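You operate a simulated robot arm through the tools that you are given. There is no shell and no other tool. Be economical: measure what you need, move in short steps, check, and stop when the job is done.

The job below is to be done with a simulated robot arm. You get a single attempt, and the scene is never put back.

TASK
Stand the red and green candles in the sockets of their colours and switch both on.
Fine: press each tip to light it; slide the holder onto the purple mat.
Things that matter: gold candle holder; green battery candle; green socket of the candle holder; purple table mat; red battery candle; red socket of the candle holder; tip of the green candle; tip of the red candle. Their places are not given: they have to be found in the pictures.

It is judged by the outcome, as a careful person would: the job done as asked, and still so three seconds after it is handed in. It fails if anything else is knocked over, pushed out of place, dropped, spilled or broken.

THE ROBOT
A 5-joint arm with a two-finger parallel gripper, fixed in place. Base frame: the origin is at the foot of the arm, x ahead of it, y to its left, z up; the work surface is at about z = 0. Lengths are in mm, angles in degrees, forces in N, time in s.
With the tool pointing down near the work surface it reaches from about 260 to 600 mm from the base axis. Its first joint turns from -66.0 to 66.0 degrees. The tool tilts only in the upright plane through the base axis and itself; it spins freely about its own axis. Payload 1.57 kg.
The tool frame sits at the grasp point between the pads (the TCP): z along the fingers, y along the line on which they close. The tips reach 30 mm beyond it. Largest opening 80 mm; finger width 17, thickness 12; the body of the gripper, 40 by 82 mm, starts 80 mm behind the TCP.
Orientation is told as [roll, pitch, yaw] about the base's x, y, z axes, in that order, counted from this pose: with the fingers straight down and closing along the base's y, the tool's x points along the base's -x, its y along +y and its z along -z.

THE INTERFACE
- The arm moves only by the tool step_arm. Its argument "moves" is a list of rows, each a list of 7 numbers: the shift along the tool's x, y, z in units of 500 mm (1.0 is 500 mm), then the turn, a rotation vector about the tool's x, y, z in units of 120 degrees (1.0 is 120 degrees), then the gripper command, from -1 (fully open) to 1 (shut), values between in proportion. In form: [[x, y, z, ax, ay, az, gripper], ...]. A call has 1 to 10 rows; each row is the pose to reach, as a shift and turn from the pose commanded when the call began, along the tool's axes at that moment. A call with a number of a shift or a turn outside -1 to 1 is refused whole. Rows are played at 5 a second. More than 50 mm and 8.6 degrees between two rows, or a gripper value outside its range, and nothing of the call is played. A pose out of reach is approached as far as the arm can. The call stops where the force on the tool passes 40 N (or 10 N more than at its start, if that is more) or the arm is blocked; 0.2 s more then pass. The fingers move at their own pace (about 153 mm/s each) and stop on an object; they squeeze with about 25 N. The grip force told is the motor's: it shows also when the fingers shut on nothing. Time passes only in rows, and 0.2 s behind the last, so rows that repeat a pose let the fingers close. The reply holds the time, the measured pose of the TCP, the force on the tool along the base axes, the opening and the grip force, in the units named above and with some noise, with the torque about the TCP (base axes, N m) and any sound that the robot's microphone picked up.
- Cameras (640 x 400 px; columns grow to the right, rows downward): "scene" is fixed at [45.6, 400.3, 534.9]; the picture's right is [-0.67, -0.75, 0.00], its down [-0.34, 0.31, -0.89] and it looks along [0.66, -0.59, -0.46] (base axes); focal length 252 px, centre (320, 200). "wrist" rides on the gripper at [72, -7, -122] in the tool frame; the picture's right is [0.09, 1.00, 0.00], its down [-0.84, 0.08, -0.54] and it looks along [-0.54, 0.05, 0.84] (tool axes); focal length 238 px, centre (320, 200).
- get_image(camera): a new picture of that camera. It takes no simulated time.
- measure_at(camera, pixels): for up to 12 pixels [column, row] of the newest picture of that camera ("zoom" is the newest enlarged one), the place [x, y, z] in the base frame of the surface seen there, good to about 2 mm. It takes no simulated time.
- zoom(camera, box): a new picture of the part [left, top, right, bottom] of that camera's present view, enlarged. It takes no simulated time.
- finish_job(): hands the job in; it is judged then, once.

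Keep the steps short. Do not move on a guess: measure, check each grasp and each placing, and mend mistakes. In all there are 80 turns and 54 pictures (those below and enlarged ones count). Leave the gripper open and the arm clear of the work at the hand-in unless told otherwise, and finish with a single line.

The tools are called after "Emit:" by a JSON object that holds its "method" and its "body". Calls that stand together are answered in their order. step_arm: Moves the arm, as the interface text tells. Its arguments: {"type":"object","properties":{"moves":{"type":"array","items":{"type":"array","items":{"type":"number"}}}},"required":["moves"]} The other tools are called the same way: get_image (camera) takes a picture; measure_at (camera, pixels) gives the place of the surface under pixels of a picture; zoom (camera, box) takes an enlarged picture of a part of a camera's view; finish_job () hands the job in.

At the start:

```text
t: 0.0
eef_pos: [314.1, 64.9, 370.0]
orientation: [0.0, 0.1, 0.0]
force: [0.9, -0.5, 1.0]
ft_torque: [0.01, -0.02, 0.0]
opening: 79.8
finger_force: 0.1
```

scene: 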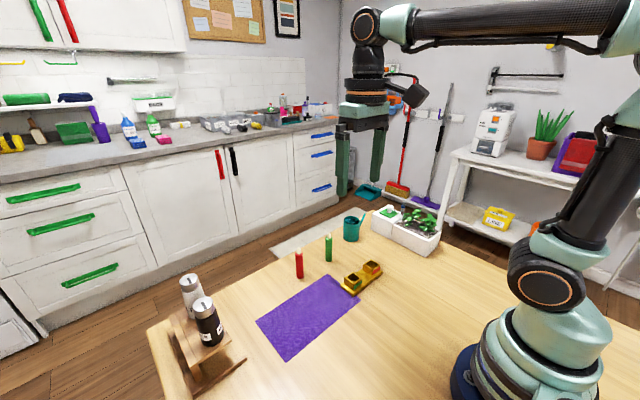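
wrist: 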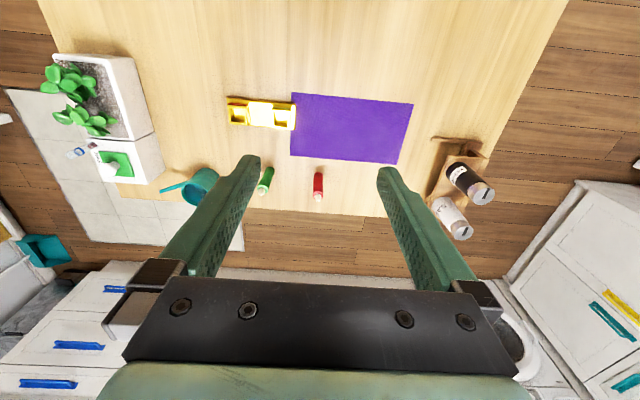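

I see the red candle near (299,263), the green one near (328,247), the holder near (362,277) and the purple mat in the scene view. I'll zoom in on them first.

Emit:
{"method": "zoom", "body": {"camera": "scene", "box": [240, 200, 432, 320]}}

Emit:
{"method": "zoom", "body": {"camera": "wrist", "box": [200, 70, 440, 220]}}

```text
3.33 times, centred on (336, 260) of scene
```

zoom: 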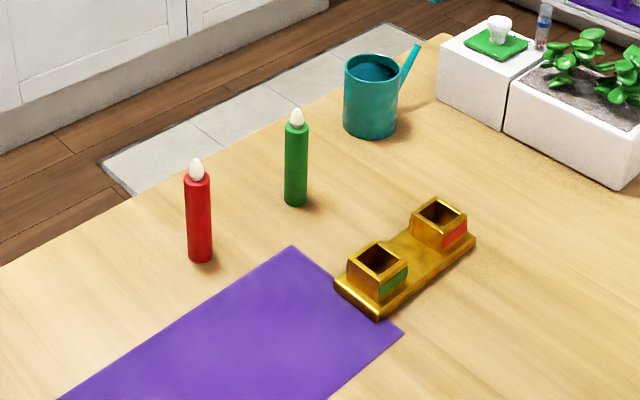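

```text
2.67 times, centred on (320, 145) of wrist
```

zoom: 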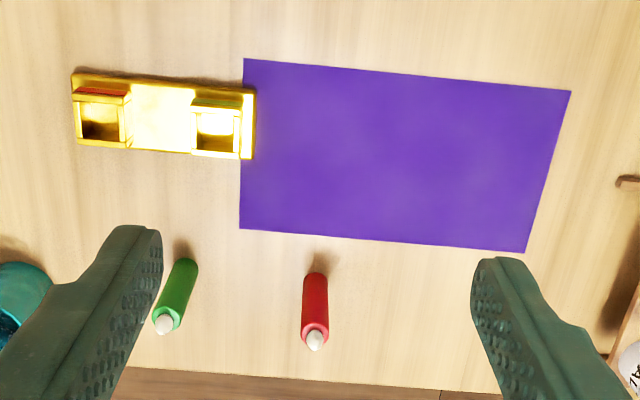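

The green socket is the one nearer the mat, and the red socket is the far one. Next I'll measure points on the wrist zoom and the scene picture.

Emit:
{"method": "measure_at", "body": {"camera": "zoom", "pixels": [[165, 324], [185, 262], [314, 340], [316, 277], [74, 74], [256, 92], [252, 158], [76, 142], [245, 59], [570, 91], [525, 251], [240, 228]]}}

Emit:
{"method": "measure_at", "body": {"camera": "zoom", "pixels": [[76, 98], [128, 98], [126, 146], [78, 140], [192, 106], [241, 108], [239, 157], [192, 152], [101, 120], [217, 125], [160, 110], [248, 125]]}}

Emit:
{"method": "measure_at", "body": {"camera": "scene", "pixels": [[299, 251], [299, 265], [300, 276], [329, 236], [328, 248], [328, 260], [353, 276], [372, 264], [352, 286], [375, 271], [345, 287], [354, 293]]}}

```text
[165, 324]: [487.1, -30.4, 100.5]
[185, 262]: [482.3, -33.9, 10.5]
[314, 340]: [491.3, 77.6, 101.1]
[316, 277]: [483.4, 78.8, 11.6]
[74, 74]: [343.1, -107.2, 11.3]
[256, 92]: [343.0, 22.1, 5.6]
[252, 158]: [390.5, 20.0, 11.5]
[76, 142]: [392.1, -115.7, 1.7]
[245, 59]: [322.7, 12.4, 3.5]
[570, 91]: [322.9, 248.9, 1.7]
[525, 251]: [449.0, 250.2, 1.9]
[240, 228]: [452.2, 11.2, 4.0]
```

```text
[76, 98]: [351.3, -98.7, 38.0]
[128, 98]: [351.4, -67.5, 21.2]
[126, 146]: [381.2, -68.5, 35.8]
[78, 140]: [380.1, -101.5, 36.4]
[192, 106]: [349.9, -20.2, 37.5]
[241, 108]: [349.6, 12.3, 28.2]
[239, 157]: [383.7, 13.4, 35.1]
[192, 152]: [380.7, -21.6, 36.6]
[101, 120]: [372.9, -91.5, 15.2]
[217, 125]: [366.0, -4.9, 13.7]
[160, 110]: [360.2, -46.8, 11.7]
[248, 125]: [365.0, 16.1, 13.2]
```

```text
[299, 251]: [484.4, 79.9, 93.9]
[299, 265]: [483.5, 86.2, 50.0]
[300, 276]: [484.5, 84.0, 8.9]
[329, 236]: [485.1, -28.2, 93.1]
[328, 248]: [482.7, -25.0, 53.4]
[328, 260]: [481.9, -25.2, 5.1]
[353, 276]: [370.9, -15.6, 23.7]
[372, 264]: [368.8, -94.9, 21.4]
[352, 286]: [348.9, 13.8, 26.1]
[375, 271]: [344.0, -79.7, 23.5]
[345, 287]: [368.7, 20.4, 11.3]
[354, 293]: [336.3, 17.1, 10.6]
```

The holder spans x 341–391, y −110 to 20, with the red socket centred near (366,−84) and the green near (366,−4). The mat spans x 322–450, y 12–250. I'll slide the holder while it's empty, since that's steadiest. First I'll move above the red socket with the fingers about 56 mm apart.

Emit:
{"method": "step_arm", "body": {"moves": [[-0.017, -0.05, 0.075, 0, 0, 0, -0.4], [-0.035, -0.1, 0.15, 0, 0, 0, -0.4], [-0.052, -0.15, 0.225, 0, 0, 0, -0.4], [-0.07, -0.2, 0.3, 0, 0, 0, -0.4], [-0.087, -0.25, 0.375, 0, 0, 0, -0.4], [-0.104, -0.299, 0.44, 0, 0, 0, -0.4], [-0.104, -0.299, 0.44, 0, 0, 0, -0.4]]}}

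Emit:
{"method": "get_image", "body": {"camera": "wrist"}}

```text
t: 1.6
eef_pos: [367.5, -85.8, 150.7]
orientation: [0.1, 0.0, 0.0]
force: [-0.3, 0.0, 0.6]
ft_torque: [-0.01, 0.0, 0.01]
opening: 56.2
finger_force: 0.0
```

```text
49 pictures are left
```

wrist: 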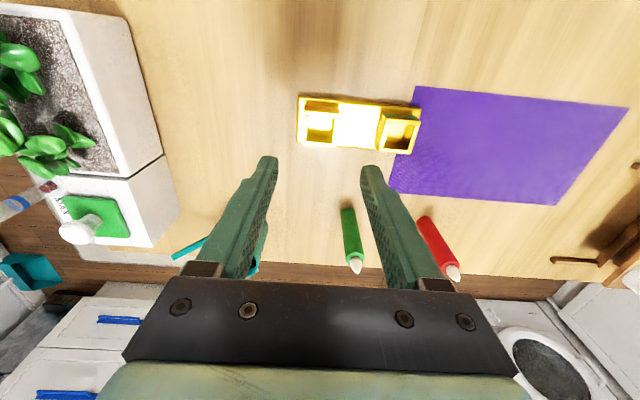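

The tool is above the red socket. I'll enlarge the holder to refine the socket positions.

Emit:
{"method": "zoom", "body": {"camera": "wrist", "box": [288, 80, 432, 170]}}

```text
4.44 times, centred on (360, 125) of wrist
```

zoom: 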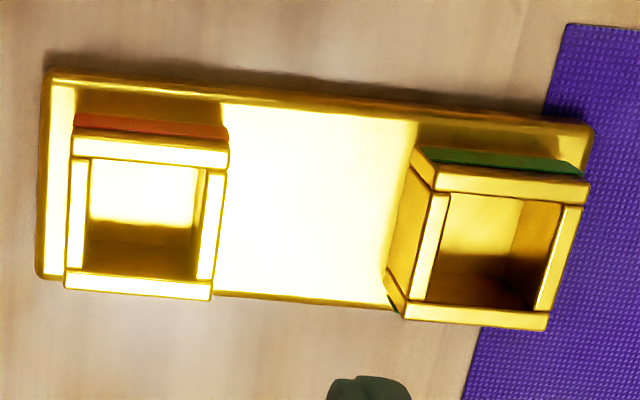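

Emit:
{"method": "measure_at", "body": {"camera": "zoom", "pixels": [[78, 225], [208, 230], [150, 150], [138, 285], [140, 205], [430, 245], [562, 255], [510, 183], [475, 312], [480, 230], [48, 200], [590, 150]]}}

```text
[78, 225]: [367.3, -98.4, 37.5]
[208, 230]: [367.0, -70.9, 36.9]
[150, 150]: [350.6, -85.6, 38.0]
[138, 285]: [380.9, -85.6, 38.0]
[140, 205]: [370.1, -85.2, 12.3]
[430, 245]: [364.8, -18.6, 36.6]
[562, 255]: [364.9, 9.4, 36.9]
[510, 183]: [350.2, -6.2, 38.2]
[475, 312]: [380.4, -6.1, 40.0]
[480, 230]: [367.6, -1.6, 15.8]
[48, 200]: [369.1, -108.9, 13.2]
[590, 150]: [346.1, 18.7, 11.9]
```

The red socket centre is (366,−85) and the green (366,−5), with outer width about 33, inner about 24, top z 38 and floor about 12. I'll descend to z≈46, so the tips stay above the base plate, and close on the red socket.

Emit:
{"method": "step_arm", "body": {"moves": [[0, 0, 0.07, 0, 0, 0, -0.4], [0, 0.001, 0.14, 0, 0, 0, -0.4], [0, 0.001, 0.18, 0, 0, 0, -0.4], [0, 0.001, 0.207, 0, 0, 0, -0.4], [0, 0.001, 0.207, 0, 0, 0, 0.0], [0, 0.001, 0.207, 0, 0, 0, 0.3], [0, 0.001, 0.207, 0, 0, 0, 0.5], [0, 0.001, 0.207, 0, 0, 0, 0.5]]}}

Emit:
{"method": "zoom", "body": {"camera": "scene", "box": [240, 200, 432, 320]}}

```text
t: 3.4
eef_pos: [366.9, -83.6, 47.6]
orientation: [0.1, 0.0, -0.1]
force: [0.7, 1.2, -1.0]
ft_torque: [-0.09, -0.11, -0.05]
opening: 34.4
finger_force: 24.6
```

```text
3.33 times, centred on (336, 260) of scene
```

zoom: 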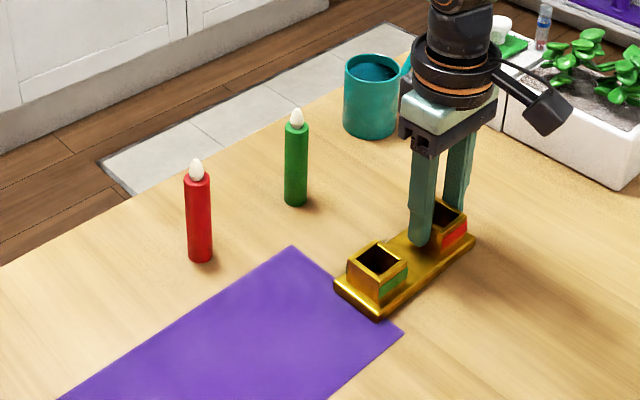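

The grip is firm (34 mm opening, 25 N). I'll slide the holder toward +y by about 175 mm and +x by 15 mm, in small steps.

Emit:
{"method": "step_arm", "body": {"moves": [[-0.003, 0.03, 0, 0, 0, 0, 0.5], [-0.006, 0.07, 0, 0, 0, 0, 0.5], [-0.009, 0.11, 0, 0, 0, 0, 0.5], [-0.012, 0.15, 0, 0, 0, 0, 0.5], [-0.015, 0.19, 0, 0, 0, 0, 0.5], [-0.018, 0.23, 0, 0, 0, 0, 0.5], [-0.022, 0.27, 0, 0, 0, 0, 0.5], [-0.026, 0.31, 0, 0, 0, 0, 0.5], [-0.03, 0.35, 0, 0, 0, 0, 0.5], [-0.03, 0.35, 0, 0, 0, 0, 0.5]]}}

Emit:
{"method": "zoom", "body": {"camera": "scene", "box": [224, 200, 416, 320]}}

```text
t: 5.6
eef_pos: [382.1, 91.1, 47.0]
orientation: [0.0, 0.0, 0.0]
force: [-1.2, -3.2, 9.2]
ft_torque: [-0.05, -0.19, -0.08]
opening: 34.8
finger_force: 25.3
```

```text
3.33 times, centred on (320, 260) of scene
```

zoom: 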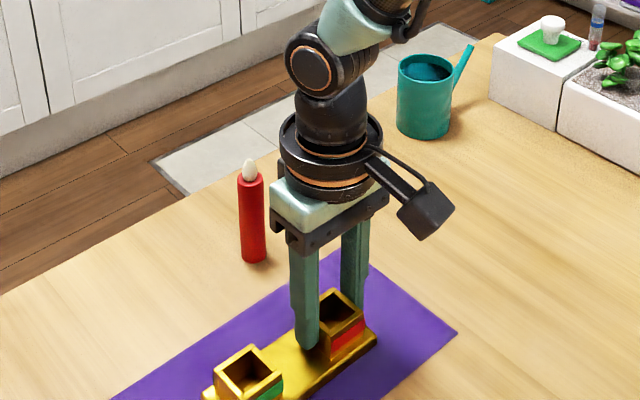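

The holder is on the mat. I'll open the fingers to 56 mm, rise to z≈197, then move back to see where it ended up.

Emit:
{"method": "step_arm", "body": {"moves": [[0, 0, 0, 0, 0, 0, -0.4], [0, 0, 0, 0, 0, 0, -0.4], [0, 0, -0.06, 0, 0, 0, -0.4], [0, 0, -0.14, 0, 0, 0, -0.4], [0, 0, -0.22, 0, 0, 0, -0.4], [0, 0, -0.3, 0, 0, 0, -0.4], [0, 0, -0.3, 0, 0, 0, -0.4]]}}

Emit:
{"method": "get_image", "body": {"camera": "wrist"}}

Emit:
{"method": "get_image", "body": {"camera": "scene"}}

```text
t: 7.2
eef_pos: [380.8, 91.0, 197.3]
orientation: [0.0, 0.1, 0.1]
force: [0.1, 0.7, -0.6]
ft_torque: [0.03, 0.01, 0.0]
opening: 56.0
finger_force: 0.1
```

```text
45 pictures are left
```

wrist: 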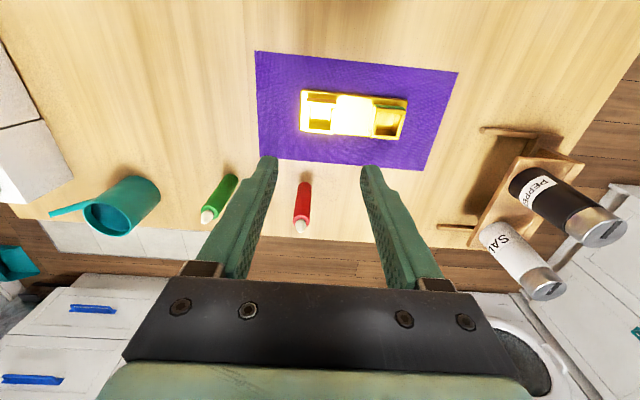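

```text
44 pictures are left
```

scene: 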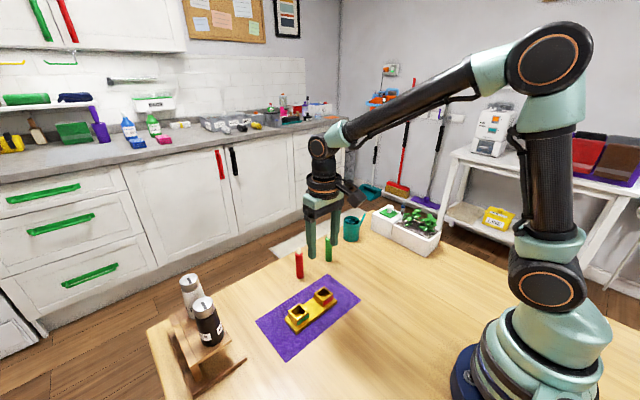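

The holder sits well inside the mat. I'll measure its sockets and the candles again.

Emit:
{"method": "zoom", "body": {"camera": "wrist", "box": [280, 65, 424, 155]}}

Emit:
{"method": "measure_at", "body": {"camera": "wrist", "pixels": [[206, 216], [224, 190], [300, 226], [304, 192]]}}

Emit:
{"method": "measure_at", "body": {"camera": "scene", "pixels": [[299, 253], [299, 265], [300, 276], [328, 238], [328, 248], [328, 260]]}}

```text
4.44 times, centred on (352, 110) of wrist
```

zoom: 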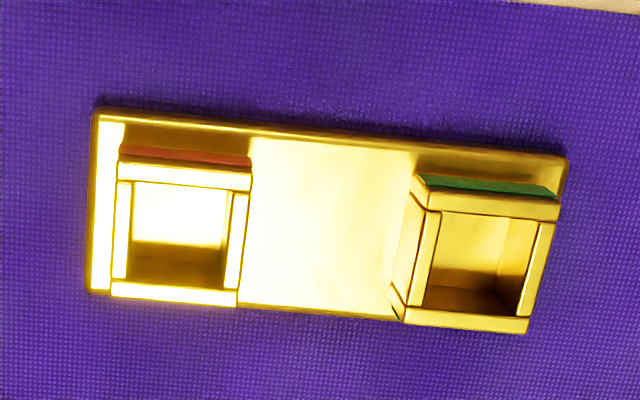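

```text
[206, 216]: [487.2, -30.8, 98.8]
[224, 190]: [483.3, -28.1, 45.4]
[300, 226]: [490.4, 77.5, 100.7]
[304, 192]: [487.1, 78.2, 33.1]
```

```text
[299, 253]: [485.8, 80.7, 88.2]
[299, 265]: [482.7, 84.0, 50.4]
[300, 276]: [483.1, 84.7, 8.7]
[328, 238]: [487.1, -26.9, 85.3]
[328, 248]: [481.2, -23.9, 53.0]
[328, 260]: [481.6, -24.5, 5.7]
```

Emit:
{"method": "measure_at", "body": {"camera": "zoom", "pixels": [[122, 230], [235, 240], [185, 175], [175, 292], [180, 215], [430, 250], [538, 260], [490, 205], [465, 320], [475, 250], [100, 115], [560, 165]]}}

Emit:
{"method": "zoom", "body": {"camera": "scene", "box": [276, 230, 348, 275]}}

```text
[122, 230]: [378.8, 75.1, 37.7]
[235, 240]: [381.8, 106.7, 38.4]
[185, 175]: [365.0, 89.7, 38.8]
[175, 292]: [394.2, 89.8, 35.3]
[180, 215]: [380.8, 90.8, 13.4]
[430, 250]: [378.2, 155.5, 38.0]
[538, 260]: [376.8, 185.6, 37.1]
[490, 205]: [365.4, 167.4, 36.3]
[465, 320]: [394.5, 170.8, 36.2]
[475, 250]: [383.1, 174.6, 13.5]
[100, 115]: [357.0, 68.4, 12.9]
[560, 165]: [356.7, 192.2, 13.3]
```

```text
8.89 times, centred on (312, 252) of scene
```

zoom: 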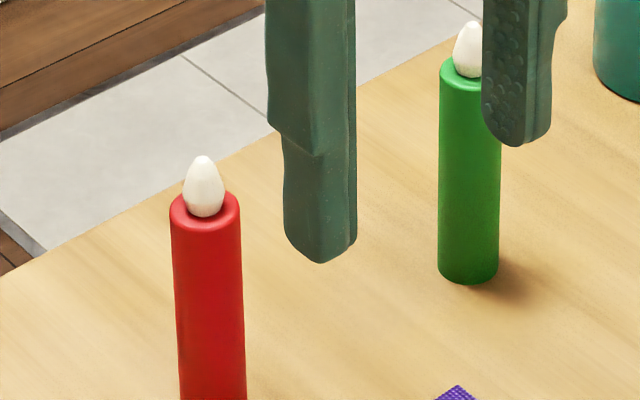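

Red socket centre is (380,91), green (380,171). Candle axes are at red (490,78) and green (488,−30), with body tops at about z 90 and tips at about 103. I'll move over the red candle and descend to z≈72.

Emit:
{"method": "step_arm", "body": {"moves": [[-0.075, -0.01, 0, 0, 0, 0, -0.4], [-0.15, -0.02, 0, 0, 0, 0, -0.4], [-0.218, -0.026, 0, 0, 0, 0, -0.4], [-0.218, -0.026, 0, 0, 0, 0, -0.4], [-0.218, -0.026, 0.06, 0, 0, 0, -0.4], [-0.218, -0.026, 0.12, 0, 0, 0, -0.4]]}}

Emit:
{"method": "get_image", "body": {"camera": "wrist"}}

Emit:
{"method": "zoom", "body": {"camera": "scene", "box": [256, 200, 384, 280]}}

```text
t: 8.6
eef_pos: [491.7, 76.9, 135.6]
orientation: [0.0, 0.0, -0.1]
force: [-0.2, 0.3, 0.5]
ft_torque: [0.0, 0.02, -0.02]
opening: 56.1
finger_force: 0.1
```

```text
41 pictures are left
```

wrist: 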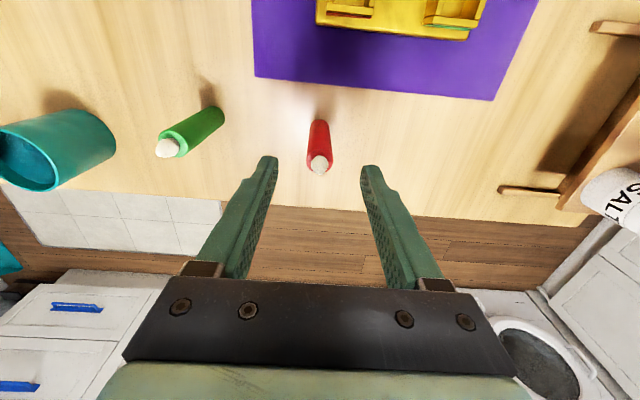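

```text
5.00 times, centred on (320, 240) of scene
```

zoom: 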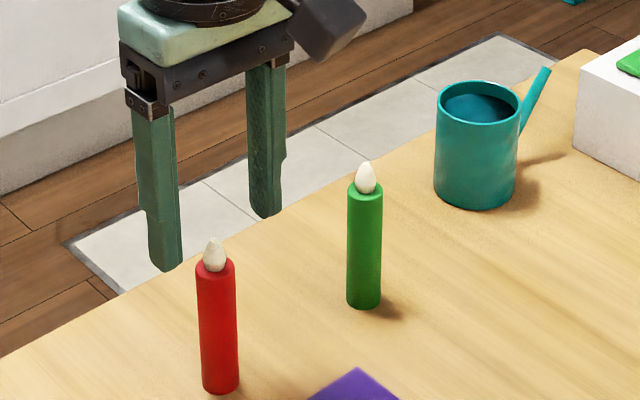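

The red candle is between the fingers. I'll check its axis from this closer view.

Emit:
{"method": "measure_at", "body": {"camera": "wrist", "pixels": [[319, 163], [319, 168], [319, 150], [319, 135], [311, 145], [328, 145], [319, 124]]}}

```text
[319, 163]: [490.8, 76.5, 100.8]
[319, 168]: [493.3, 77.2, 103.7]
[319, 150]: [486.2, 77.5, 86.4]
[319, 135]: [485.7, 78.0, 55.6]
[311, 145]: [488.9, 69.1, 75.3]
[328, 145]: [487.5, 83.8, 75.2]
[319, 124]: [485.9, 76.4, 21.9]
```

The axis is near (492,77), which the tool already matches. I'll descend to z≈72 and close.

Emit:
{"method": "step_arm", "body": {"moves": [[0, 0, 0.04, 0, 0, 0, -0.4], [0, 0, 0.08, 0, 0, 0, -0.4], [0, 0, 0.11, 0, 0, 0, -0.4], [0, 0, 0.128, 0, 0, 0, -0.4], [0, 0, 0.128, 0, 0, 0, 0.1], [0, 0, 0.128, 0, 0, 0, 0.4], [0, 0, 0.128, 0, 0, 0, 0.7], [0, 0, 0.128, 0, 0, 0, 0.9], [0, 0, 0.128, 0, 0, 0, 0.9]]}}

Emit:
{"method": "zoom", "body": {"camera": "scene", "box": [256, 200, 384, 280]}}

```text
t: 10.6
eef_pos: [491.2, 78.4, 72.7]
orientation: [0.0, 0.0, 0.1]
force: [0.9, -0.1, -0.1]
ft_torque: [-0.03, -0.02, -0.04]
opening: 21.0
finger_force: 24.8
```

```text
5.00 times, centred on (320, 240) of scene
```

zoom: 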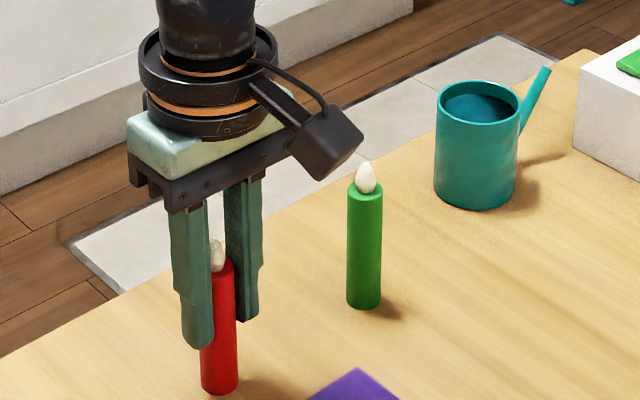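

Holding the red candle with a 21 mm grip. I'll lift it 60 mm and carry it above the red socket.

Emit:
{"method": "step_arm", "body": {"moves": [[0, 0, -0.04, 0, 0, 0, 0.9], [0, 0, -0.08, 0, 0, 0, 0.9], [0, 0, -0.12, 0, 0, 0, 0.9], [0.06, 0.007, -0.12, 0, 0, 0, 0.9], [0.12, 0.014, -0.12, 0, 0, 0, 0.9], [0.18, 0.021, -0.12, 0, 0, 0, 0.9], [0.222, 0.026, -0.12, 0, 0, 0, 0.9], [0.222, 0.026, -0.12, 0, 0, 0, 0.9]]}}

Emit:
{"method": "get_image", "body": {"camera": "wrist"}}

Emit:
{"method": "zoom", "body": {"camera": "scene", "box": [256, 240, 384, 320]}}

```text
t: 12.4
eef_pos: [379.8, 89.8, 133.0]
orientation: [0.0, -0.1, 0.1]
force: [-0.7, 0.7, -0.4]
ft_torque: [0.04, 0.02, 0.03]
opening: 21.0
finger_force: 25.3
```

```text
38 pictures are left
```

wrist: 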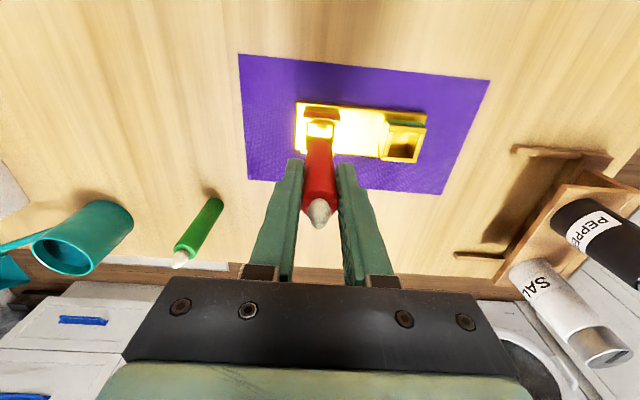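

```text
5.00 times, centred on (320, 280) of scene
```

zoom: 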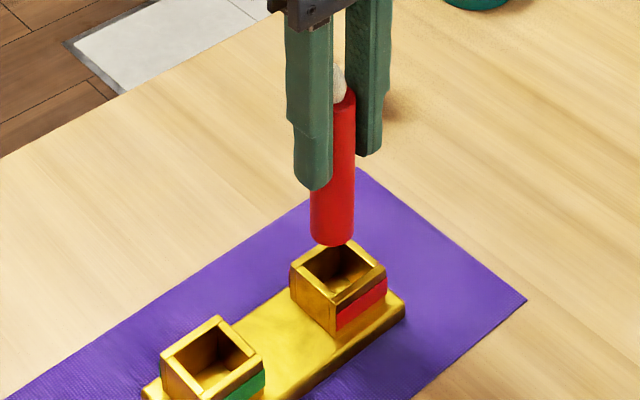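

I'll check how upright the held candle is and where its lower end sits relative to the socket.

Emit:
{"method": "measure_at", "body": {"camera": "zoom", "pixels": [[344, 125], [338, 160], [335, 185], [333, 210], [332, 235], [313, 225], [353, 225], [300, 275], [336, 305], [383, 270], [345, 248]]}}

Emit:
{"method": "measure_at", "body": {"camera": "wrist", "pixels": [[319, 212], [319, 190], [319, 175], [319, 160], [319, 145]]}}

```text
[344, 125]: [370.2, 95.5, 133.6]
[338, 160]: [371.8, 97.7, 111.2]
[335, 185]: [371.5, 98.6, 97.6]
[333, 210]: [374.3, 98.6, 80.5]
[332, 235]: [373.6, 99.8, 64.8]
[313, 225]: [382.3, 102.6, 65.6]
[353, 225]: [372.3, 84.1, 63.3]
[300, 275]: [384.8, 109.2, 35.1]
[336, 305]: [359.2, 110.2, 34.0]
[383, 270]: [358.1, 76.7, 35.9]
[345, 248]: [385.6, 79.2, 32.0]
```

```text
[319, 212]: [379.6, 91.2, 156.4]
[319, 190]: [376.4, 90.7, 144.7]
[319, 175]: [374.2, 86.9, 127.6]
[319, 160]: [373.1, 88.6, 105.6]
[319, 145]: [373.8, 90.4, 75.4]
```

The candle bottom sits near (381,92) at z≈61, lined up with the socket at (380,91). I'll lower it in small steps and watch the force.

Emit:
{"method": "step_arm", "body": {"moves": [[0, 0, 0.02, 0, 0, 0, 0.9], [0, 0, 0.036, 0, 0, 0, 0.9], [0, 0, 0.046, 0, 0, 0, 0.9], [0, 0, 0.056, 0, 0, 0, 0.9], [0, 0, 0.064, 0, 0, 0, 0.9], [0, 0, 0.064, 0, 0, 0, 0.9]]}}

Emit:
{"method": "zoom", "body": {"camera": "scene", "box": [272, 250, 368, 310]}}

```text
t: 13.8
eef_pos: [380.8, 91.6, 102.0]
orientation: [0.1, -0.2, 0.0]
force: [2.7, 3.2, 15.7]
ft_torque: [0.44, -0.34, 0.05]
opening: 20.8
finger_force: 25.6
```

```text
6.67 times, centred on (320, 280) of scene
```

zoom: 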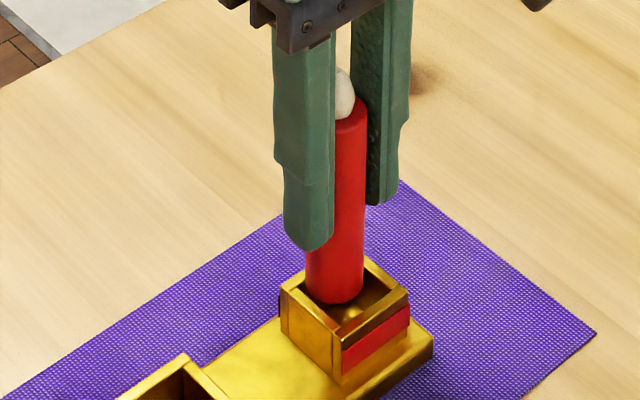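

The candle has touched the rim (16 N up), with its lower end too far toward +x. I'll raise it 12 mm and look closely from both views.

Emit:
{"method": "step_arm", "body": {"moves": [[0, 0, -0.012, 0, 0, 0, 0.9], [0, 0, -0.024, 0, 0, 0, 0.9], [0, 0, -0.024, 0, 0, 0, 0.9]]}}

Emit:
{"method": "zoom", "body": {"camera": "scene", "box": [288, 250, 368, 300]}}

Emit:
{"method": "zoom", "body": {"camera": "wrist", "box": [240, 80, 432, 200]}}

```text
t: 14.6
eef_pos: [379.1, 90.4, 112.5]
orientation: [0.0, 0.1, 0.0]
force: [-0.1, 0.0, -0.8]
ft_torque: [0.01, 0.0, -0.02]
opening: 20.8
finger_force: 24.9
```

```text
8.00 times, centred on (328, 275) of scene
```

zoom: 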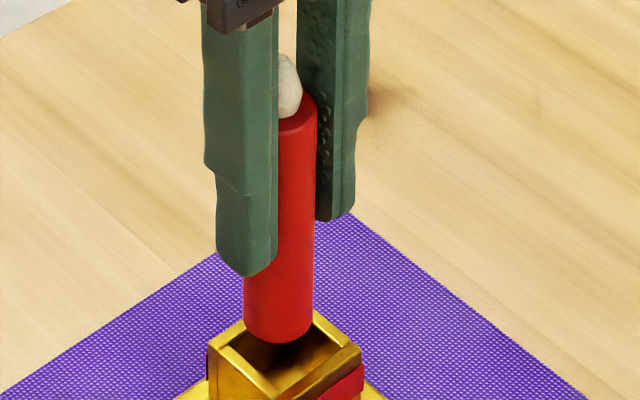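

```text
3.33 times, centred on (336, 140) of wrist
```

zoom: 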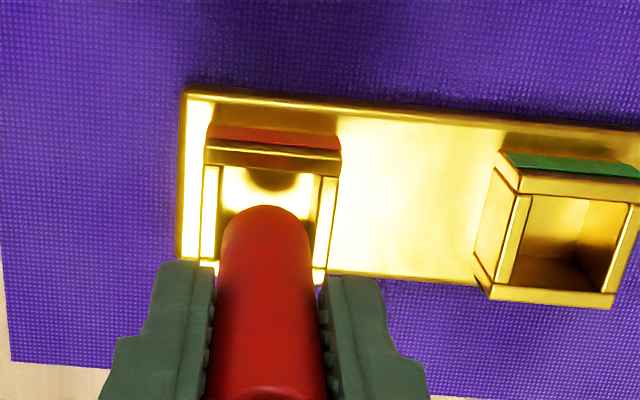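

The candle looks leaned a few degrees, with the bottom toward +x. I'll measure along its length on the wrist view.

Emit:
{"method": "measure_at", "body": {"camera": "zoom", "pixels": [[265, 215], [265, 240], [266, 270], [267, 300], [268, 330], [269, 360], [270, 385], [265, 160], [263, 275], [210, 220], [328, 220], [238, 195]]}}

Emit:
{"method": "zoom", "body": {"camera": "scene", "box": [288, 245, 368, 295]}}

Emit:
{"method": "measure_at", "body": {"camera": "zoom", "pixels": [[300, 180], [290, 210], [284, 250], [280, 290], [278, 330], [277, 375], [250, 350], [308, 350]]}}

```text
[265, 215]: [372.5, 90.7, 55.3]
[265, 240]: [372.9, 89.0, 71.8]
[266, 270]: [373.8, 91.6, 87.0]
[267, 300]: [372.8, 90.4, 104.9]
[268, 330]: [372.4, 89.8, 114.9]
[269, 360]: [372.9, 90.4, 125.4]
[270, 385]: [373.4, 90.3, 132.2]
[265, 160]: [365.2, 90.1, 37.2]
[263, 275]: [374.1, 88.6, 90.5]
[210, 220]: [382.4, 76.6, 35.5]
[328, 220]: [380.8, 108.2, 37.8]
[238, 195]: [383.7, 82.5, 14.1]
```

```text
8.00 times, centred on (328, 270) of scene
```

zoom: 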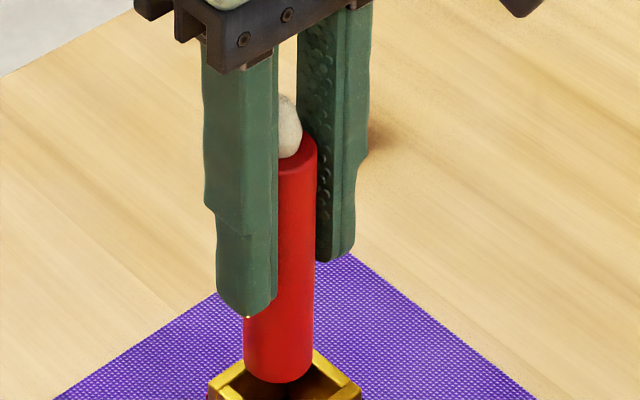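

```text
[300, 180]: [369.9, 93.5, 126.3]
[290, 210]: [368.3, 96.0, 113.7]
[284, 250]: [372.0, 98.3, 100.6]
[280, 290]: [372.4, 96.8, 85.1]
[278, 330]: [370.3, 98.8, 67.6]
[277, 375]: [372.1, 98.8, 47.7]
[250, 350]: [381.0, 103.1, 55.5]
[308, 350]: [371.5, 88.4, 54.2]
```

The candle is upright with its axis at x≈383.5, against the socket centre at x≈379.7, so I'll shift it −3.7 mm in x and +0.5 mm in y. Then I'll lower it again in small steps.

Emit:
{"method": "step_arm", "body": {"moves": [[0.0075, 0.001, 0, 0, 0, 0, 0.9], [0.0075, 0.001, 0.012, 0, 0, 0, 0.9], [0.0075, 0.001, 0.022, 0, 0, 0, 0.9], [0.0075, 0.001, 0.032, 0, 0, 0, 0.9], [0.0075, 0.001, 0.04, 0, 0, 0, 0.9], [0.0075, 0.001, 0.04, 0, 0, 0, 0.9]]}}

Emit:
{"method": "zoom", "body": {"camera": "scene", "box": [288, 250, 368, 300]}}

```text
t: 16.0
eef_pos: [376.2, 90.9, 91.8]
orientation: [0.0, 0.0, 0.0]
force: [-0.1, 0.3, 0.2]
ft_torque: [-0.03, 0.02, -0.02]
opening: 20.5
finger_force: 24.9
```

```text
8.00 times, centred on (328, 275) of scene
```

zoom: 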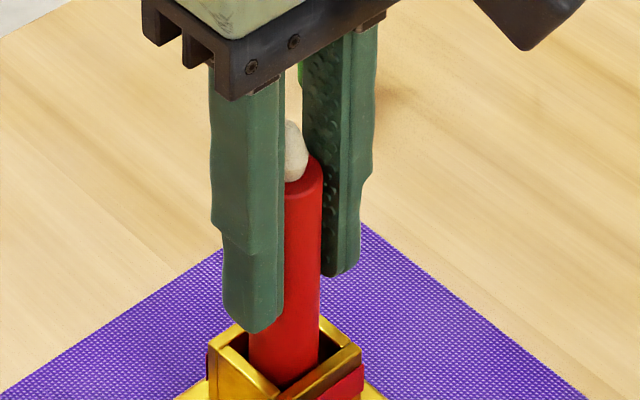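

The candle is inside the socket with no side force. I'll lower it gently to the floor.

Emit:
{"method": "step_arm", "body": {"moves": [[0, 0, 0.006, 0, 0, 0, 0.9], [0, 0, 0.012, 0, 0, 0, 0.9], [0, 0, 0.017, 0, 0, 0, 0.9], [0, 0, 0.02, 0, 0, 0, 0.9], [0, 0, 0.02, 0, 0, 0, 0.9]]}}

```text
t: 17.2
eef_pos: [375.7, 90.2, 82.0]
orientation: [0.0, 0.1, 0.0]
force: [0.4, 0.2, -0.8]
ft_torque: [0.0, 0.02, -0.02]
opening: 21.1
finger_force: 25.3
```

Emit:
{"method": "step_arm", "body": {"moves": [[0, 0, 0.004, 0, 0, 0, 0.9], [0, 0, 0.008, 0, 0, 0, 0.9], [0, 0, 0.011, 0, 0, 0, 0.9], [0, 0, 0.011, 0, 0, 0, 0.9]]}}

Emit:
{"method": "zoom", "body": {"camera": "scene", "box": [288, 250, 368, 300]}}

```text
t: 18.2
eef_pos: [377.5, 91.8, 77.9]
orientation: [0.0, -0.2, 0.0]
force: [4.4, -3.8, 15.7]
ft_torque: [-0.36, -0.37, -0.02]
opening: 20.6
finger_force: 25.2
```

```text
8.00 times, centred on (328, 275) of scene
```

zoom: 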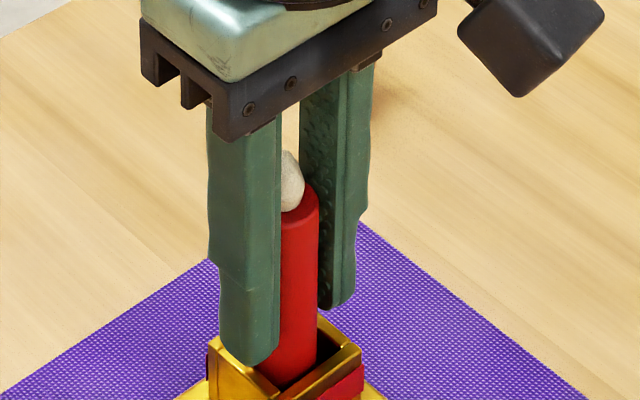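

It has reached the floor (16 N up). I'll release by opening to about 45 mm, rise clear, and look.

Emit:
{"method": "step_arm", "body": {"moves": [[0, 0, -0.003, 0, 0, 0, 0.9], [0, 0, -0.003, 0, 0, 0, 0.2], [0, 0, -0.003, 0, 0, 0, -0.1], [0, 0, -0.003, 0, 0, 0, -0.1], [0, 0, -0.05, 0, 0, 0, -0.1], [0, 0, -0.12, 0, 0, 0, -0.1], [0, 0, -0.2, 0, 0, 0, -0.1], [0, 0, -0.24, 0, 0, 0, -0.1], [0, 0, -0.24, 0, 0, 0, -0.1]]}}

Emit:
{"method": "zoom", "body": {"camera": "scene", "box": [256, 240, 384, 320]}}

Emit:
{"method": "get_image", "body": {"camera": "wrist"}}

```text
t: 20.2
eef_pos: [375.9, 90.3, 197.8]
orientation: [-0.1, 0.0, 0.0]
force: [0.4, -0.1, 0.0]
ft_torque: [-0.01, -0.05, -0.02]
opening: 44.0
finger_force: 0.0
```

```text
5.00 times, centred on (320, 280) of scene
```

zoom: 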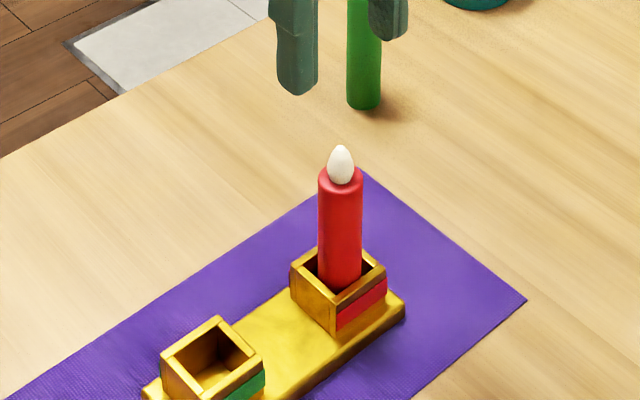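

```text
29 pictures are left
```

wrist: 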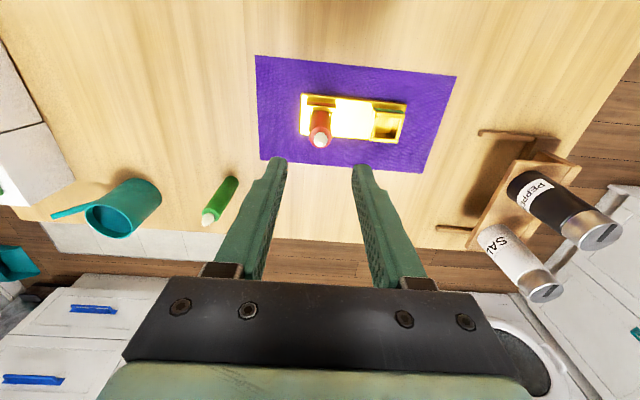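

The red candle stands upright. Now I'll go over the green candle at about (492,−30).

Emit:
{"method": "step_arm", "body": {"moves": [[-0.058, -0.06, 0, 0, 0, 0, -0.2], [-0.116, -0.12, 0, 0, 0, 0, -0.2], [-0.174, -0.18, 0, 0, 0, 0, -0.2], [-0.232, -0.241, 0, 0, 0, 0, -0.2], [-0.232, -0.241, 0.06, 0, 0, 0, -0.2], [-0.232, -0.241, 0.12, 0, 0, 0, -0.2], [-0.232, -0.241, 0.12, 0, 0, 0, -0.2]]}}

Emit:
{"method": "get_image", "body": {"camera": "wrist"}}

```text
t: 21.8
eef_pos: [491.6, -30.3, 136.6]
orientation: [0.0, -0.1, 0.0]
force: [0.0, 0.4, 0.4]
ft_torque: [-0.01, 0.04, -0.03]
opening: 48.1
finger_force: 0.1
```

```text
28 pictures are left
```

wrist: 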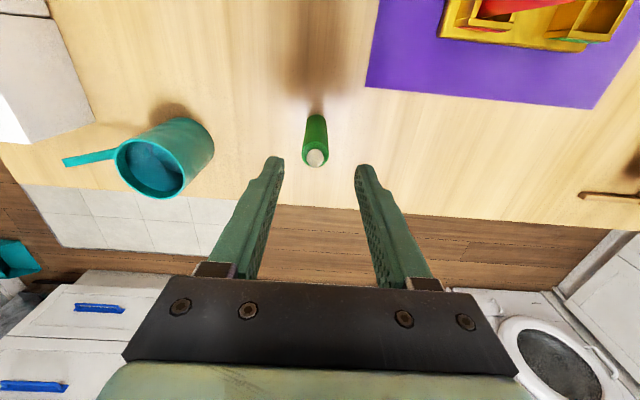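

Emit:
{"method": "measure_at", "body": {"camera": "wrist", "pixels": [[316, 158], [316, 143], [316, 138], [316, 133], [316, 128], [316, 123], [316, 118]]}}

```text
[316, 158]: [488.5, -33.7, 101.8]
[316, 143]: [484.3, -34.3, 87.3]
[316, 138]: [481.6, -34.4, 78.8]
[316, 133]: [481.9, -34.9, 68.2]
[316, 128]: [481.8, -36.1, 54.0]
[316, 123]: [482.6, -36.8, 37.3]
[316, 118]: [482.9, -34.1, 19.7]
```

The green axis is about (492.5,−33). I'll nudge the tool, descend to z≈72 and close.

Emit:
{"method": "step_arm", "body": {"moves": [[-0.002, -0.005, 0.04, 0, 0, 0, -0.3], [-0.002, -0.005, 0.08, 0, 0, 0, -0.3], [-0.002, -0.005, 0.11, 0, 0, 0, -0.3], [-0.002, -0.005, 0.128, 0, 0, 0, -0.3], [-0.002, -0.005, 0.128, 0, 0, 0, 0.1], [-0.002, -0.005, 0.128, 0, 0, 0, 0.4], [-0.002, -0.005, 0.128, 0, 0, 0, 0.7], [-0.002, -0.005, 0.128, 0, 0, 0, 0.9], [-0.002, -0.005, 0.128, 0, 0, 0, 0.9]]}}

Emit:
{"method": "zoom", "body": {"camera": "scene", "box": [256, 200, 384, 280]}}

```text
t: 23.8
eef_pos: [491.9, -32.3, 72.6]
orientation: [0.0, 0.1, 0.0]
force: [0.2, 0.3, -0.5]
ft_torque: [0.02, -0.01, 0.05]
opening: 20.8
finger_force: 25.0
```

```text
5.00 times, centred on (320, 240) of scene
```

zoom: 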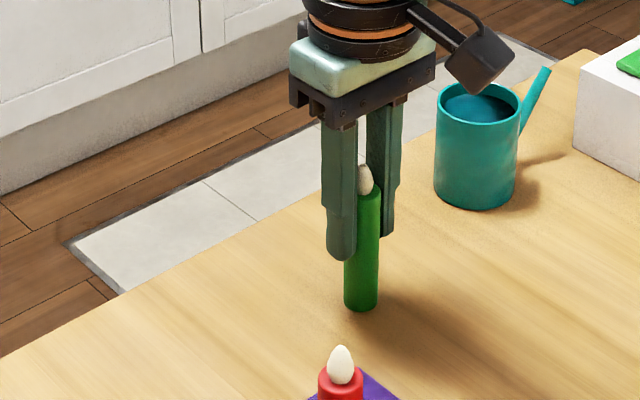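

The green candle is gripped at 20.8 mm. I'll lift it 120 mm to clear the red candle, then carry it over the green socket at (379.5,171).

Emit:
{"method": "step_arm", "body": {"moves": [[0, 0, -0.08, 0, 0, 0, 0.9], [0, 0, -0.16, 0, 0, 0, 0.9], [0, 0, -0.24, 0, 0, 0, 0.9], [0.0375, 0.068, -0.24, 0, 0, 0, 0.9], [0.075, 0.136, -0.24, 0, 0, 0, 0.9], [0.1125, 0.203, -0.24, 0, 0, 0, 0.9], [0.15, 0.271, -0.24, 0, 0, 0, 0.9], [0.1875, 0.339, -0.24, 0, 0, 0, 0.9], [0.225, 0.406, -0.24, 0, 0, 0, 0.9], [0.225, 0.406, -0.24, 0, 0, 0, 0.9]]}}

Emit:
{"method": "zoom", "body": {"camera": "wrist", "box": [224, 60, 416, 180]}}

```text
t: 26.0
eef_pos: [378.8, 171.1, 194.9]
orientation: [0.0, 0.0, 0.0]
force: [-0.2, -0.5, -0.6]
ft_torque: [0.0, 0.03, -0.04]
opening: 20.7
finger_force: 25.1
```

```text
3.33 times, centred on (320, 120) of wrist
```

zoom: 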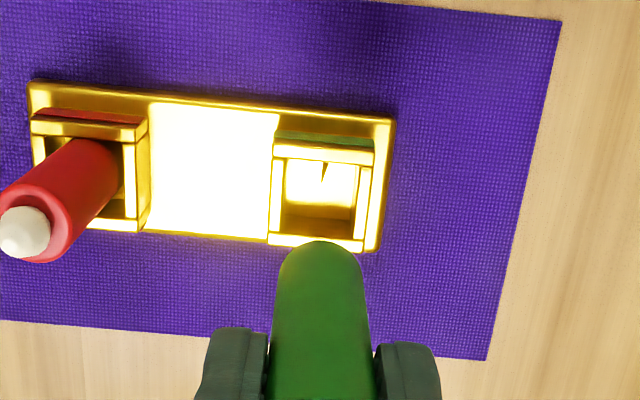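

I'll measure the green socket walls and the candle's near face.

Emit:
{"method": "measure_at", "body": {"camera": "zoom", "pixels": [[277, 205], [364, 205], [325, 152], [315, 243], [276, 190], [366, 190], [320, 260], [320, 290], [320, 320], [320, 350], [320, 385]]}}

```text
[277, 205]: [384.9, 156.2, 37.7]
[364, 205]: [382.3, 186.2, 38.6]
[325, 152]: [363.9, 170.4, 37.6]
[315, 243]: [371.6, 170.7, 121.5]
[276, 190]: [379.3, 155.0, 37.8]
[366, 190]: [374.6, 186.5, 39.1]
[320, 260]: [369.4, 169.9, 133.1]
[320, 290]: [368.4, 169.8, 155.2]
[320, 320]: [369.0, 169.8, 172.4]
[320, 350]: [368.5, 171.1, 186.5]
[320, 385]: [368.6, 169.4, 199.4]
```

The socket centre is (379,171) and the candle axis is about (379.3,170.5), so they're aligned. I'll lower it 68 mm to just above the rim and check.

Emit:
{"method": "step_arm", "body": {"moves": [[0, 0, 0.05, 0, 0, 0, 0.9], [0, 0, 0.1, 0, 0, 0, 0.9], [0, 0, 0.136, 0, 0, 0, 0.9], [0, 0, 0.136, 0, 0, 0, 0.9]]}}

Emit:
{"method": "zoom", "body": {"camera": "scene", "box": [264, 260, 344, 310]}}

Emit:
{"method": "zoom", "body": {"camera": "wrist", "box": [224, 60, 416, 180]}}

```text
t: 27.0
eef_pos: [379.2, 171.2, 124.8]
orientation: [0.1, -0.1, 0.0]
force: [-0.1, -0.1, -0.6]
ft_torque: [0.0, 0.03, -0.03]
opening: 20.7
finger_force: 25.3
```

```text
8.00 times, centred on (304, 285) of scene
```

zoom: 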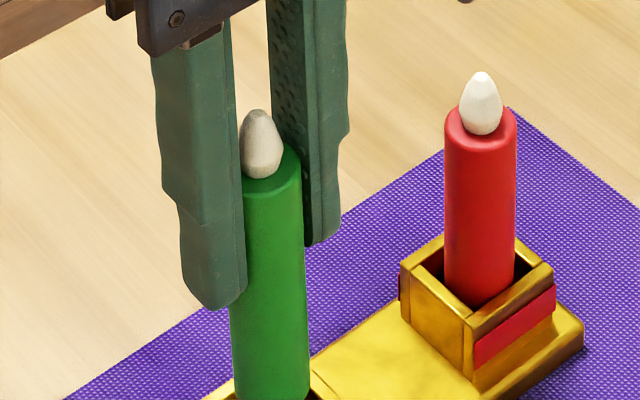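

```text
3.33 times, centred on (320, 120) of wrist
```

zoom: 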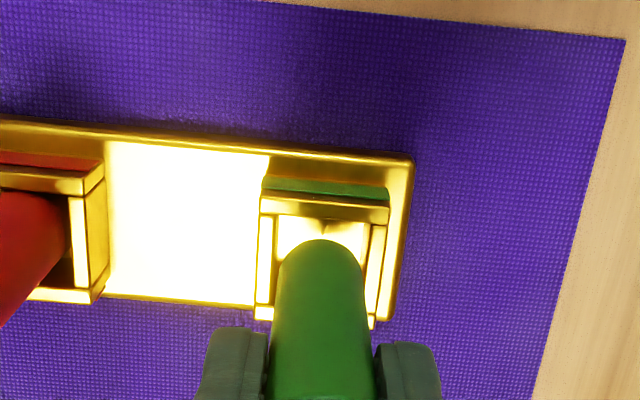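

It's aligned. I'll lower it slowly into the socket.

Emit:
{"method": "step_arm", "body": {"moves": [[0, 0, 0.012, 0, 0, 0, 0.9], [0, 0, 0.024, 0, 0, 0, 0.9], [0, 0, 0.034, 0, 0, 0, 0.9], [0, 0, 0.042, 0, 0, 0, 0.9], [0, 0, 0.05, 0, 0, 0, 0.9], [0, 0, 0.05, 0, 0, 0, 0.9]]}}

```text
t: 28.4
eef_pos: [381.1, 171.4, 100.4]
orientation: [0.0, 0.0, -0.1]
force: [0.1, 0.6, -0.5]
ft_torque: [0.03, 0.01, 0.01]
opening: 20.9
finger_force: 25.1
```

No contact force, so the candle is inside. I'll go down to the floor.

Emit:
{"method": "step_arm", "body": {"moves": [[0, 0, 0.008, 0, 0, 0, 0.9], [0, 0, 0.016, 0, 0, 0, 0.9], [0, 0, 0.022, 0, 0, 0, 0.9], [0, 0, 0.027, 0, 0, 0, 0.9], [0, 0, 0.031, 0, 0, 0, 0.9], [0, 0, 0.031, 0, 0, 0, 0.9]]}}

Emit:
{"method": "zoom", "body": {"camera": "scene", "box": [264, 260, 360, 320]}}

```text
t: 29.8
eef_pos: [381.6, 170.6, 85.9]
orientation: [0.0, -0.3, 0.0]
force: [2.6, 2.1, 15.9]
ft_torque: [0.34, -0.17, -0.06]
opening: 21.0
finger_force: 25.1
```

```text
6.67 times, centred on (312, 290) of scene
```

zoom: 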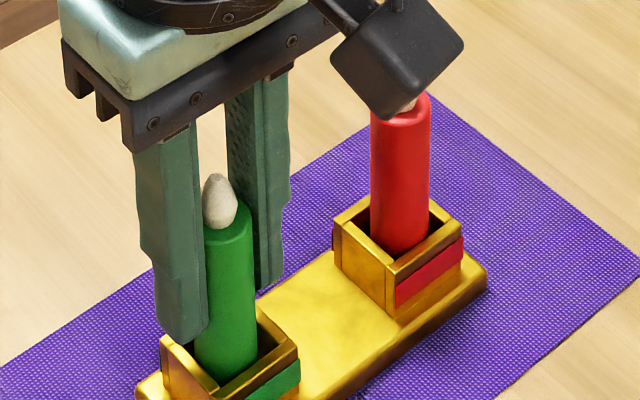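

The candle is on the floor (TCP z 86 = 72.6 + 13). I'll release and rise.

Emit:
{"method": "step_arm", "body": {"moves": [[0, 0, -0.003, 0, 0, 0, 0.9], [0, 0, -0.003, 0, 0, 0, 0.2], [0, 0, -0.003, 0, 0, 0, -0.1], [0, 0, -0.003, 0, 0, 0, -0.1], [0, 0, -0.05, 0, 0, 0, -0.1], [0, 0, -0.12, 0, 0, 0, -0.1], [0, 0, -0.2, 0, 0, 0, -0.1], [0, 0, -0.24, 0, 0, 0, -0.1], [0, 0, -0.24, 0, 0, 0, 1], [0, 0, -0.24, 0, 0, 0, 1]]}}

Emit:
{"method": "zoom", "body": {"camera": "scene", "box": [256, 240, 384, 320]}}

Emit:
{"method": "get_image", "body": {"camera": "wrist"}}

```text
t: 32.0
eef_pos: [379.0, 171.9, 204.6]
orientation: [0.0, 0.1, 0.0]
force: [0.3, -0.6, 0.2]
ft_torque: [-0.02, 0.0, 0.0]
opening: 0.0
finger_force: 21.3
```

```text
5.00 times, centred on (320, 280) of scene
```

zoom: 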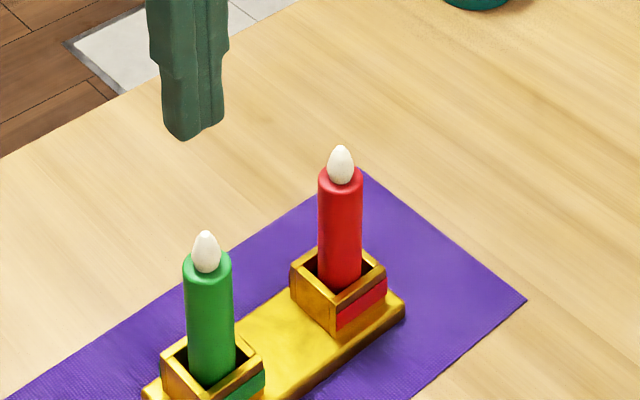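

```text
21 pictures are left
```

wrist: 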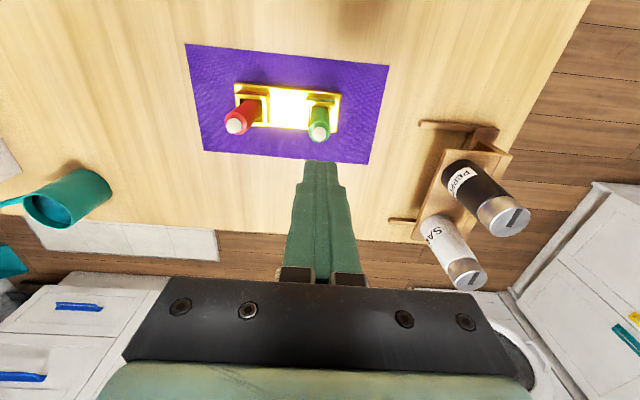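

Both candles stand in their own sockets. I'll measure the tips.

Emit:
{"method": "measure_at", "body": {"camera": "wrist", "pixels": [[317, 128], [318, 132], [318, 135], [233, 125], [232, 128], [231, 130]]}}

Emit:
{"method": "measure_at", "body": {"camera": "zoom", "pixels": [[205, 236], [206, 250], [340, 150], [340, 165]]}}

```text
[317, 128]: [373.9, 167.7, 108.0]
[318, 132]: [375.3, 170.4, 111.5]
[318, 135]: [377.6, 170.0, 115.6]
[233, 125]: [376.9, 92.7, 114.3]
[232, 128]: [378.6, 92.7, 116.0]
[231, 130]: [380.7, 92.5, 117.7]
```

```text
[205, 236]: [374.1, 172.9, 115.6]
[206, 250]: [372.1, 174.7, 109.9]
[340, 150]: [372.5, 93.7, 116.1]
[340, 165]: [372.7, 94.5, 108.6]
```

The green tip is at about (378,170.5), top z≈117, and the red at (380,92), z≈118. The closed fingertips are 30 mm below the TCP. I'll come down over the green tip and press in small steps.

Emit:
{"method": "step_arm", "body": {"moves": [[0.002, -0.003, 0.05, 0, 0, 0, 1], [0.002, -0.003, 0.096, 0, 0, 0, 1], [0.002, -0.003, 0.104, 0, 0, 0, 1], [0.002, -0.003, 0.108, 0, 0, 0, 1], [0.002, -0.003, 0.112, 0, 0, 0, 1], [0.002, -0.003, 0.116, 0, 0, 0, 1]]}}

```text
t: 33.4
eef_pos: [379.3, 169.8, 146.6]
orientation: [0.0, 0.1, 0.1]
force: [0.5, 0.4, 0.3]
ft_torque: [0.02, 0.01, 0.01]
opening: 0.1
finger_force: 21.4
```

Emit:
{"method": "step_arm", "body": {"moves": [[0, 0, 0.002, 0, 0, 0, 1], [0, 0, 0.004, 0, 0, 0, 1], [0, 0, 0.006, 0, 0, 0, 1], [0, 0, 0.008, 0, 0, 0, 1]]}}

Emit:
{"method": "zoom", "body": {"camera": "scene", "box": [256, 240, 384, 320]}}

```text
t: 34.4
eef_pos: [379.5, 169.0, 142.0]
orientation: [0.1, 0.0, 0.1]
force: [0.0, 0.0, 1.4]
ft_torque: [0.0, -0.01, 0.02]
opening: 0.0
finger_force: 20.8
heard: click
```

```text
5.00 times, centred on (320, 280) of scene
```

zoom: 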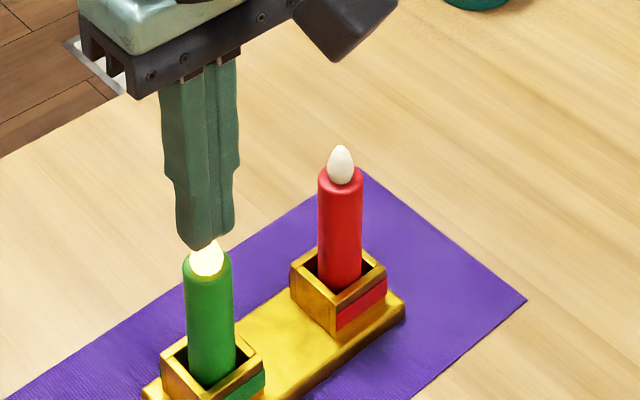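

A click, and the green tip glows. I'll rise straight up, move over the red tip, and come down to just above it.

Emit:
{"method": "step_arm", "body": {"moves": [[0, 0, -0.02, 0, 0, 0, 1], [0, 0, -0.1, 0, 0, 0, 1], [-0.001, -0.078, -0.1, 0, 0, 0, 1], [-0.001, -0.156, -0.1, 0, 0, 0, 1], [-0.001, -0.156, -0.1, 0, 0, 0, 1], [-0.001, -0.156, -0.04, 0, 0, 0, 1], [-0.001, -0.156, -0.018, 0, 0, 0, 1], [-0.001, -0.156, -0.018, 0, 0, 0, 1]]}}

Emit:
{"method": "zoom", "body": {"camera": "scene", "box": [256, 240, 384, 320]}}

```text
t: 36.2
eef_pos: [378.7, 92.7, 151.4]
orientation: [0.0, 0.0, 0.0]
force: [-0.6, -0.4, -1.1]
ft_torque: [0.02, 0.0, 0.01]
opening: 0.1
finger_force: 21.1
```

```text
5.00 times, centred on (320, 280) of scene
```

zoom: 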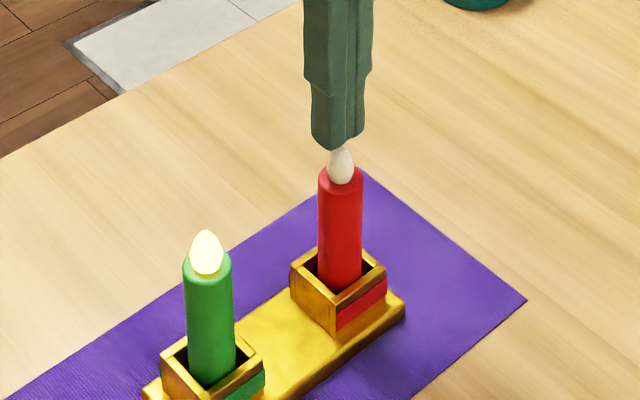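

The green candle stays lit, and the fingertips are just over the red tip. I'll press down in 1 mm steps.

Emit:
{"method": "step_arm", "body": {"moves": [[0, 0, 0.004, 0, 0, 0, 1], [0, 0, 0.007, 0, 0, 0, 1], [0, 0, 0.009, 0, 0, 0, 1], [0, 0, 0.011, 0, 0, 0, 1], [0, 0, 0.013, 0, 0, 0, 1], [0, 0, 0.015, 0, 0, 0, 1]]}}

```text
t: 37.6
eef_pos: [379.0, 90.0, 142.9]
orientation: [0.0, 0.1, 0.1]
force: [0.2, 0.4, 1.1]
ft_torque: [0.02, 0.0, 0.0]
opening: 0.0
finger_force: 21.3
```

No click yet, only light contact. I'll press another 2 mm.

Emit:
{"method": "step_arm", "body": {"moves": [[0, 0, 0.002, 0, 0, 0, 1], [0, 0, 0.004, 0, 0, 0, 1]]}}

Emit:
{"method": "zoom", "body": {"camera": "scene", "box": [256, 240, 384, 320]}}

```text
t: 38.2
eef_pos: [380.4, 90.9, 141.6]
orientation: [0.0, 0.0, -0.1]
force: [0.4, 1.1, 2.2]
ft_torque: [0.04, 0.01, 0.01]
opening: 0.0
finger_force: 21.5
heard: click
```

```text
5.00 times, centred on (320, 280) of scene
```

zoom: 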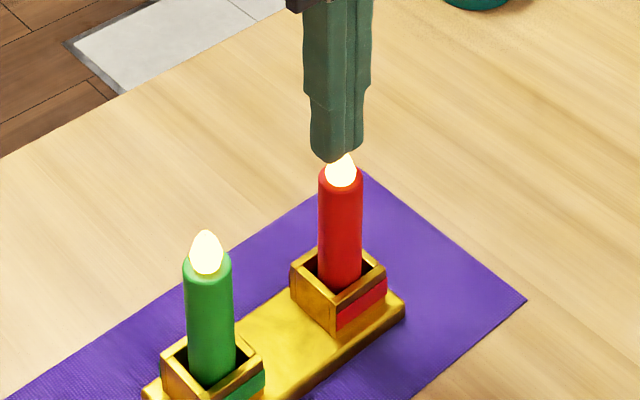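

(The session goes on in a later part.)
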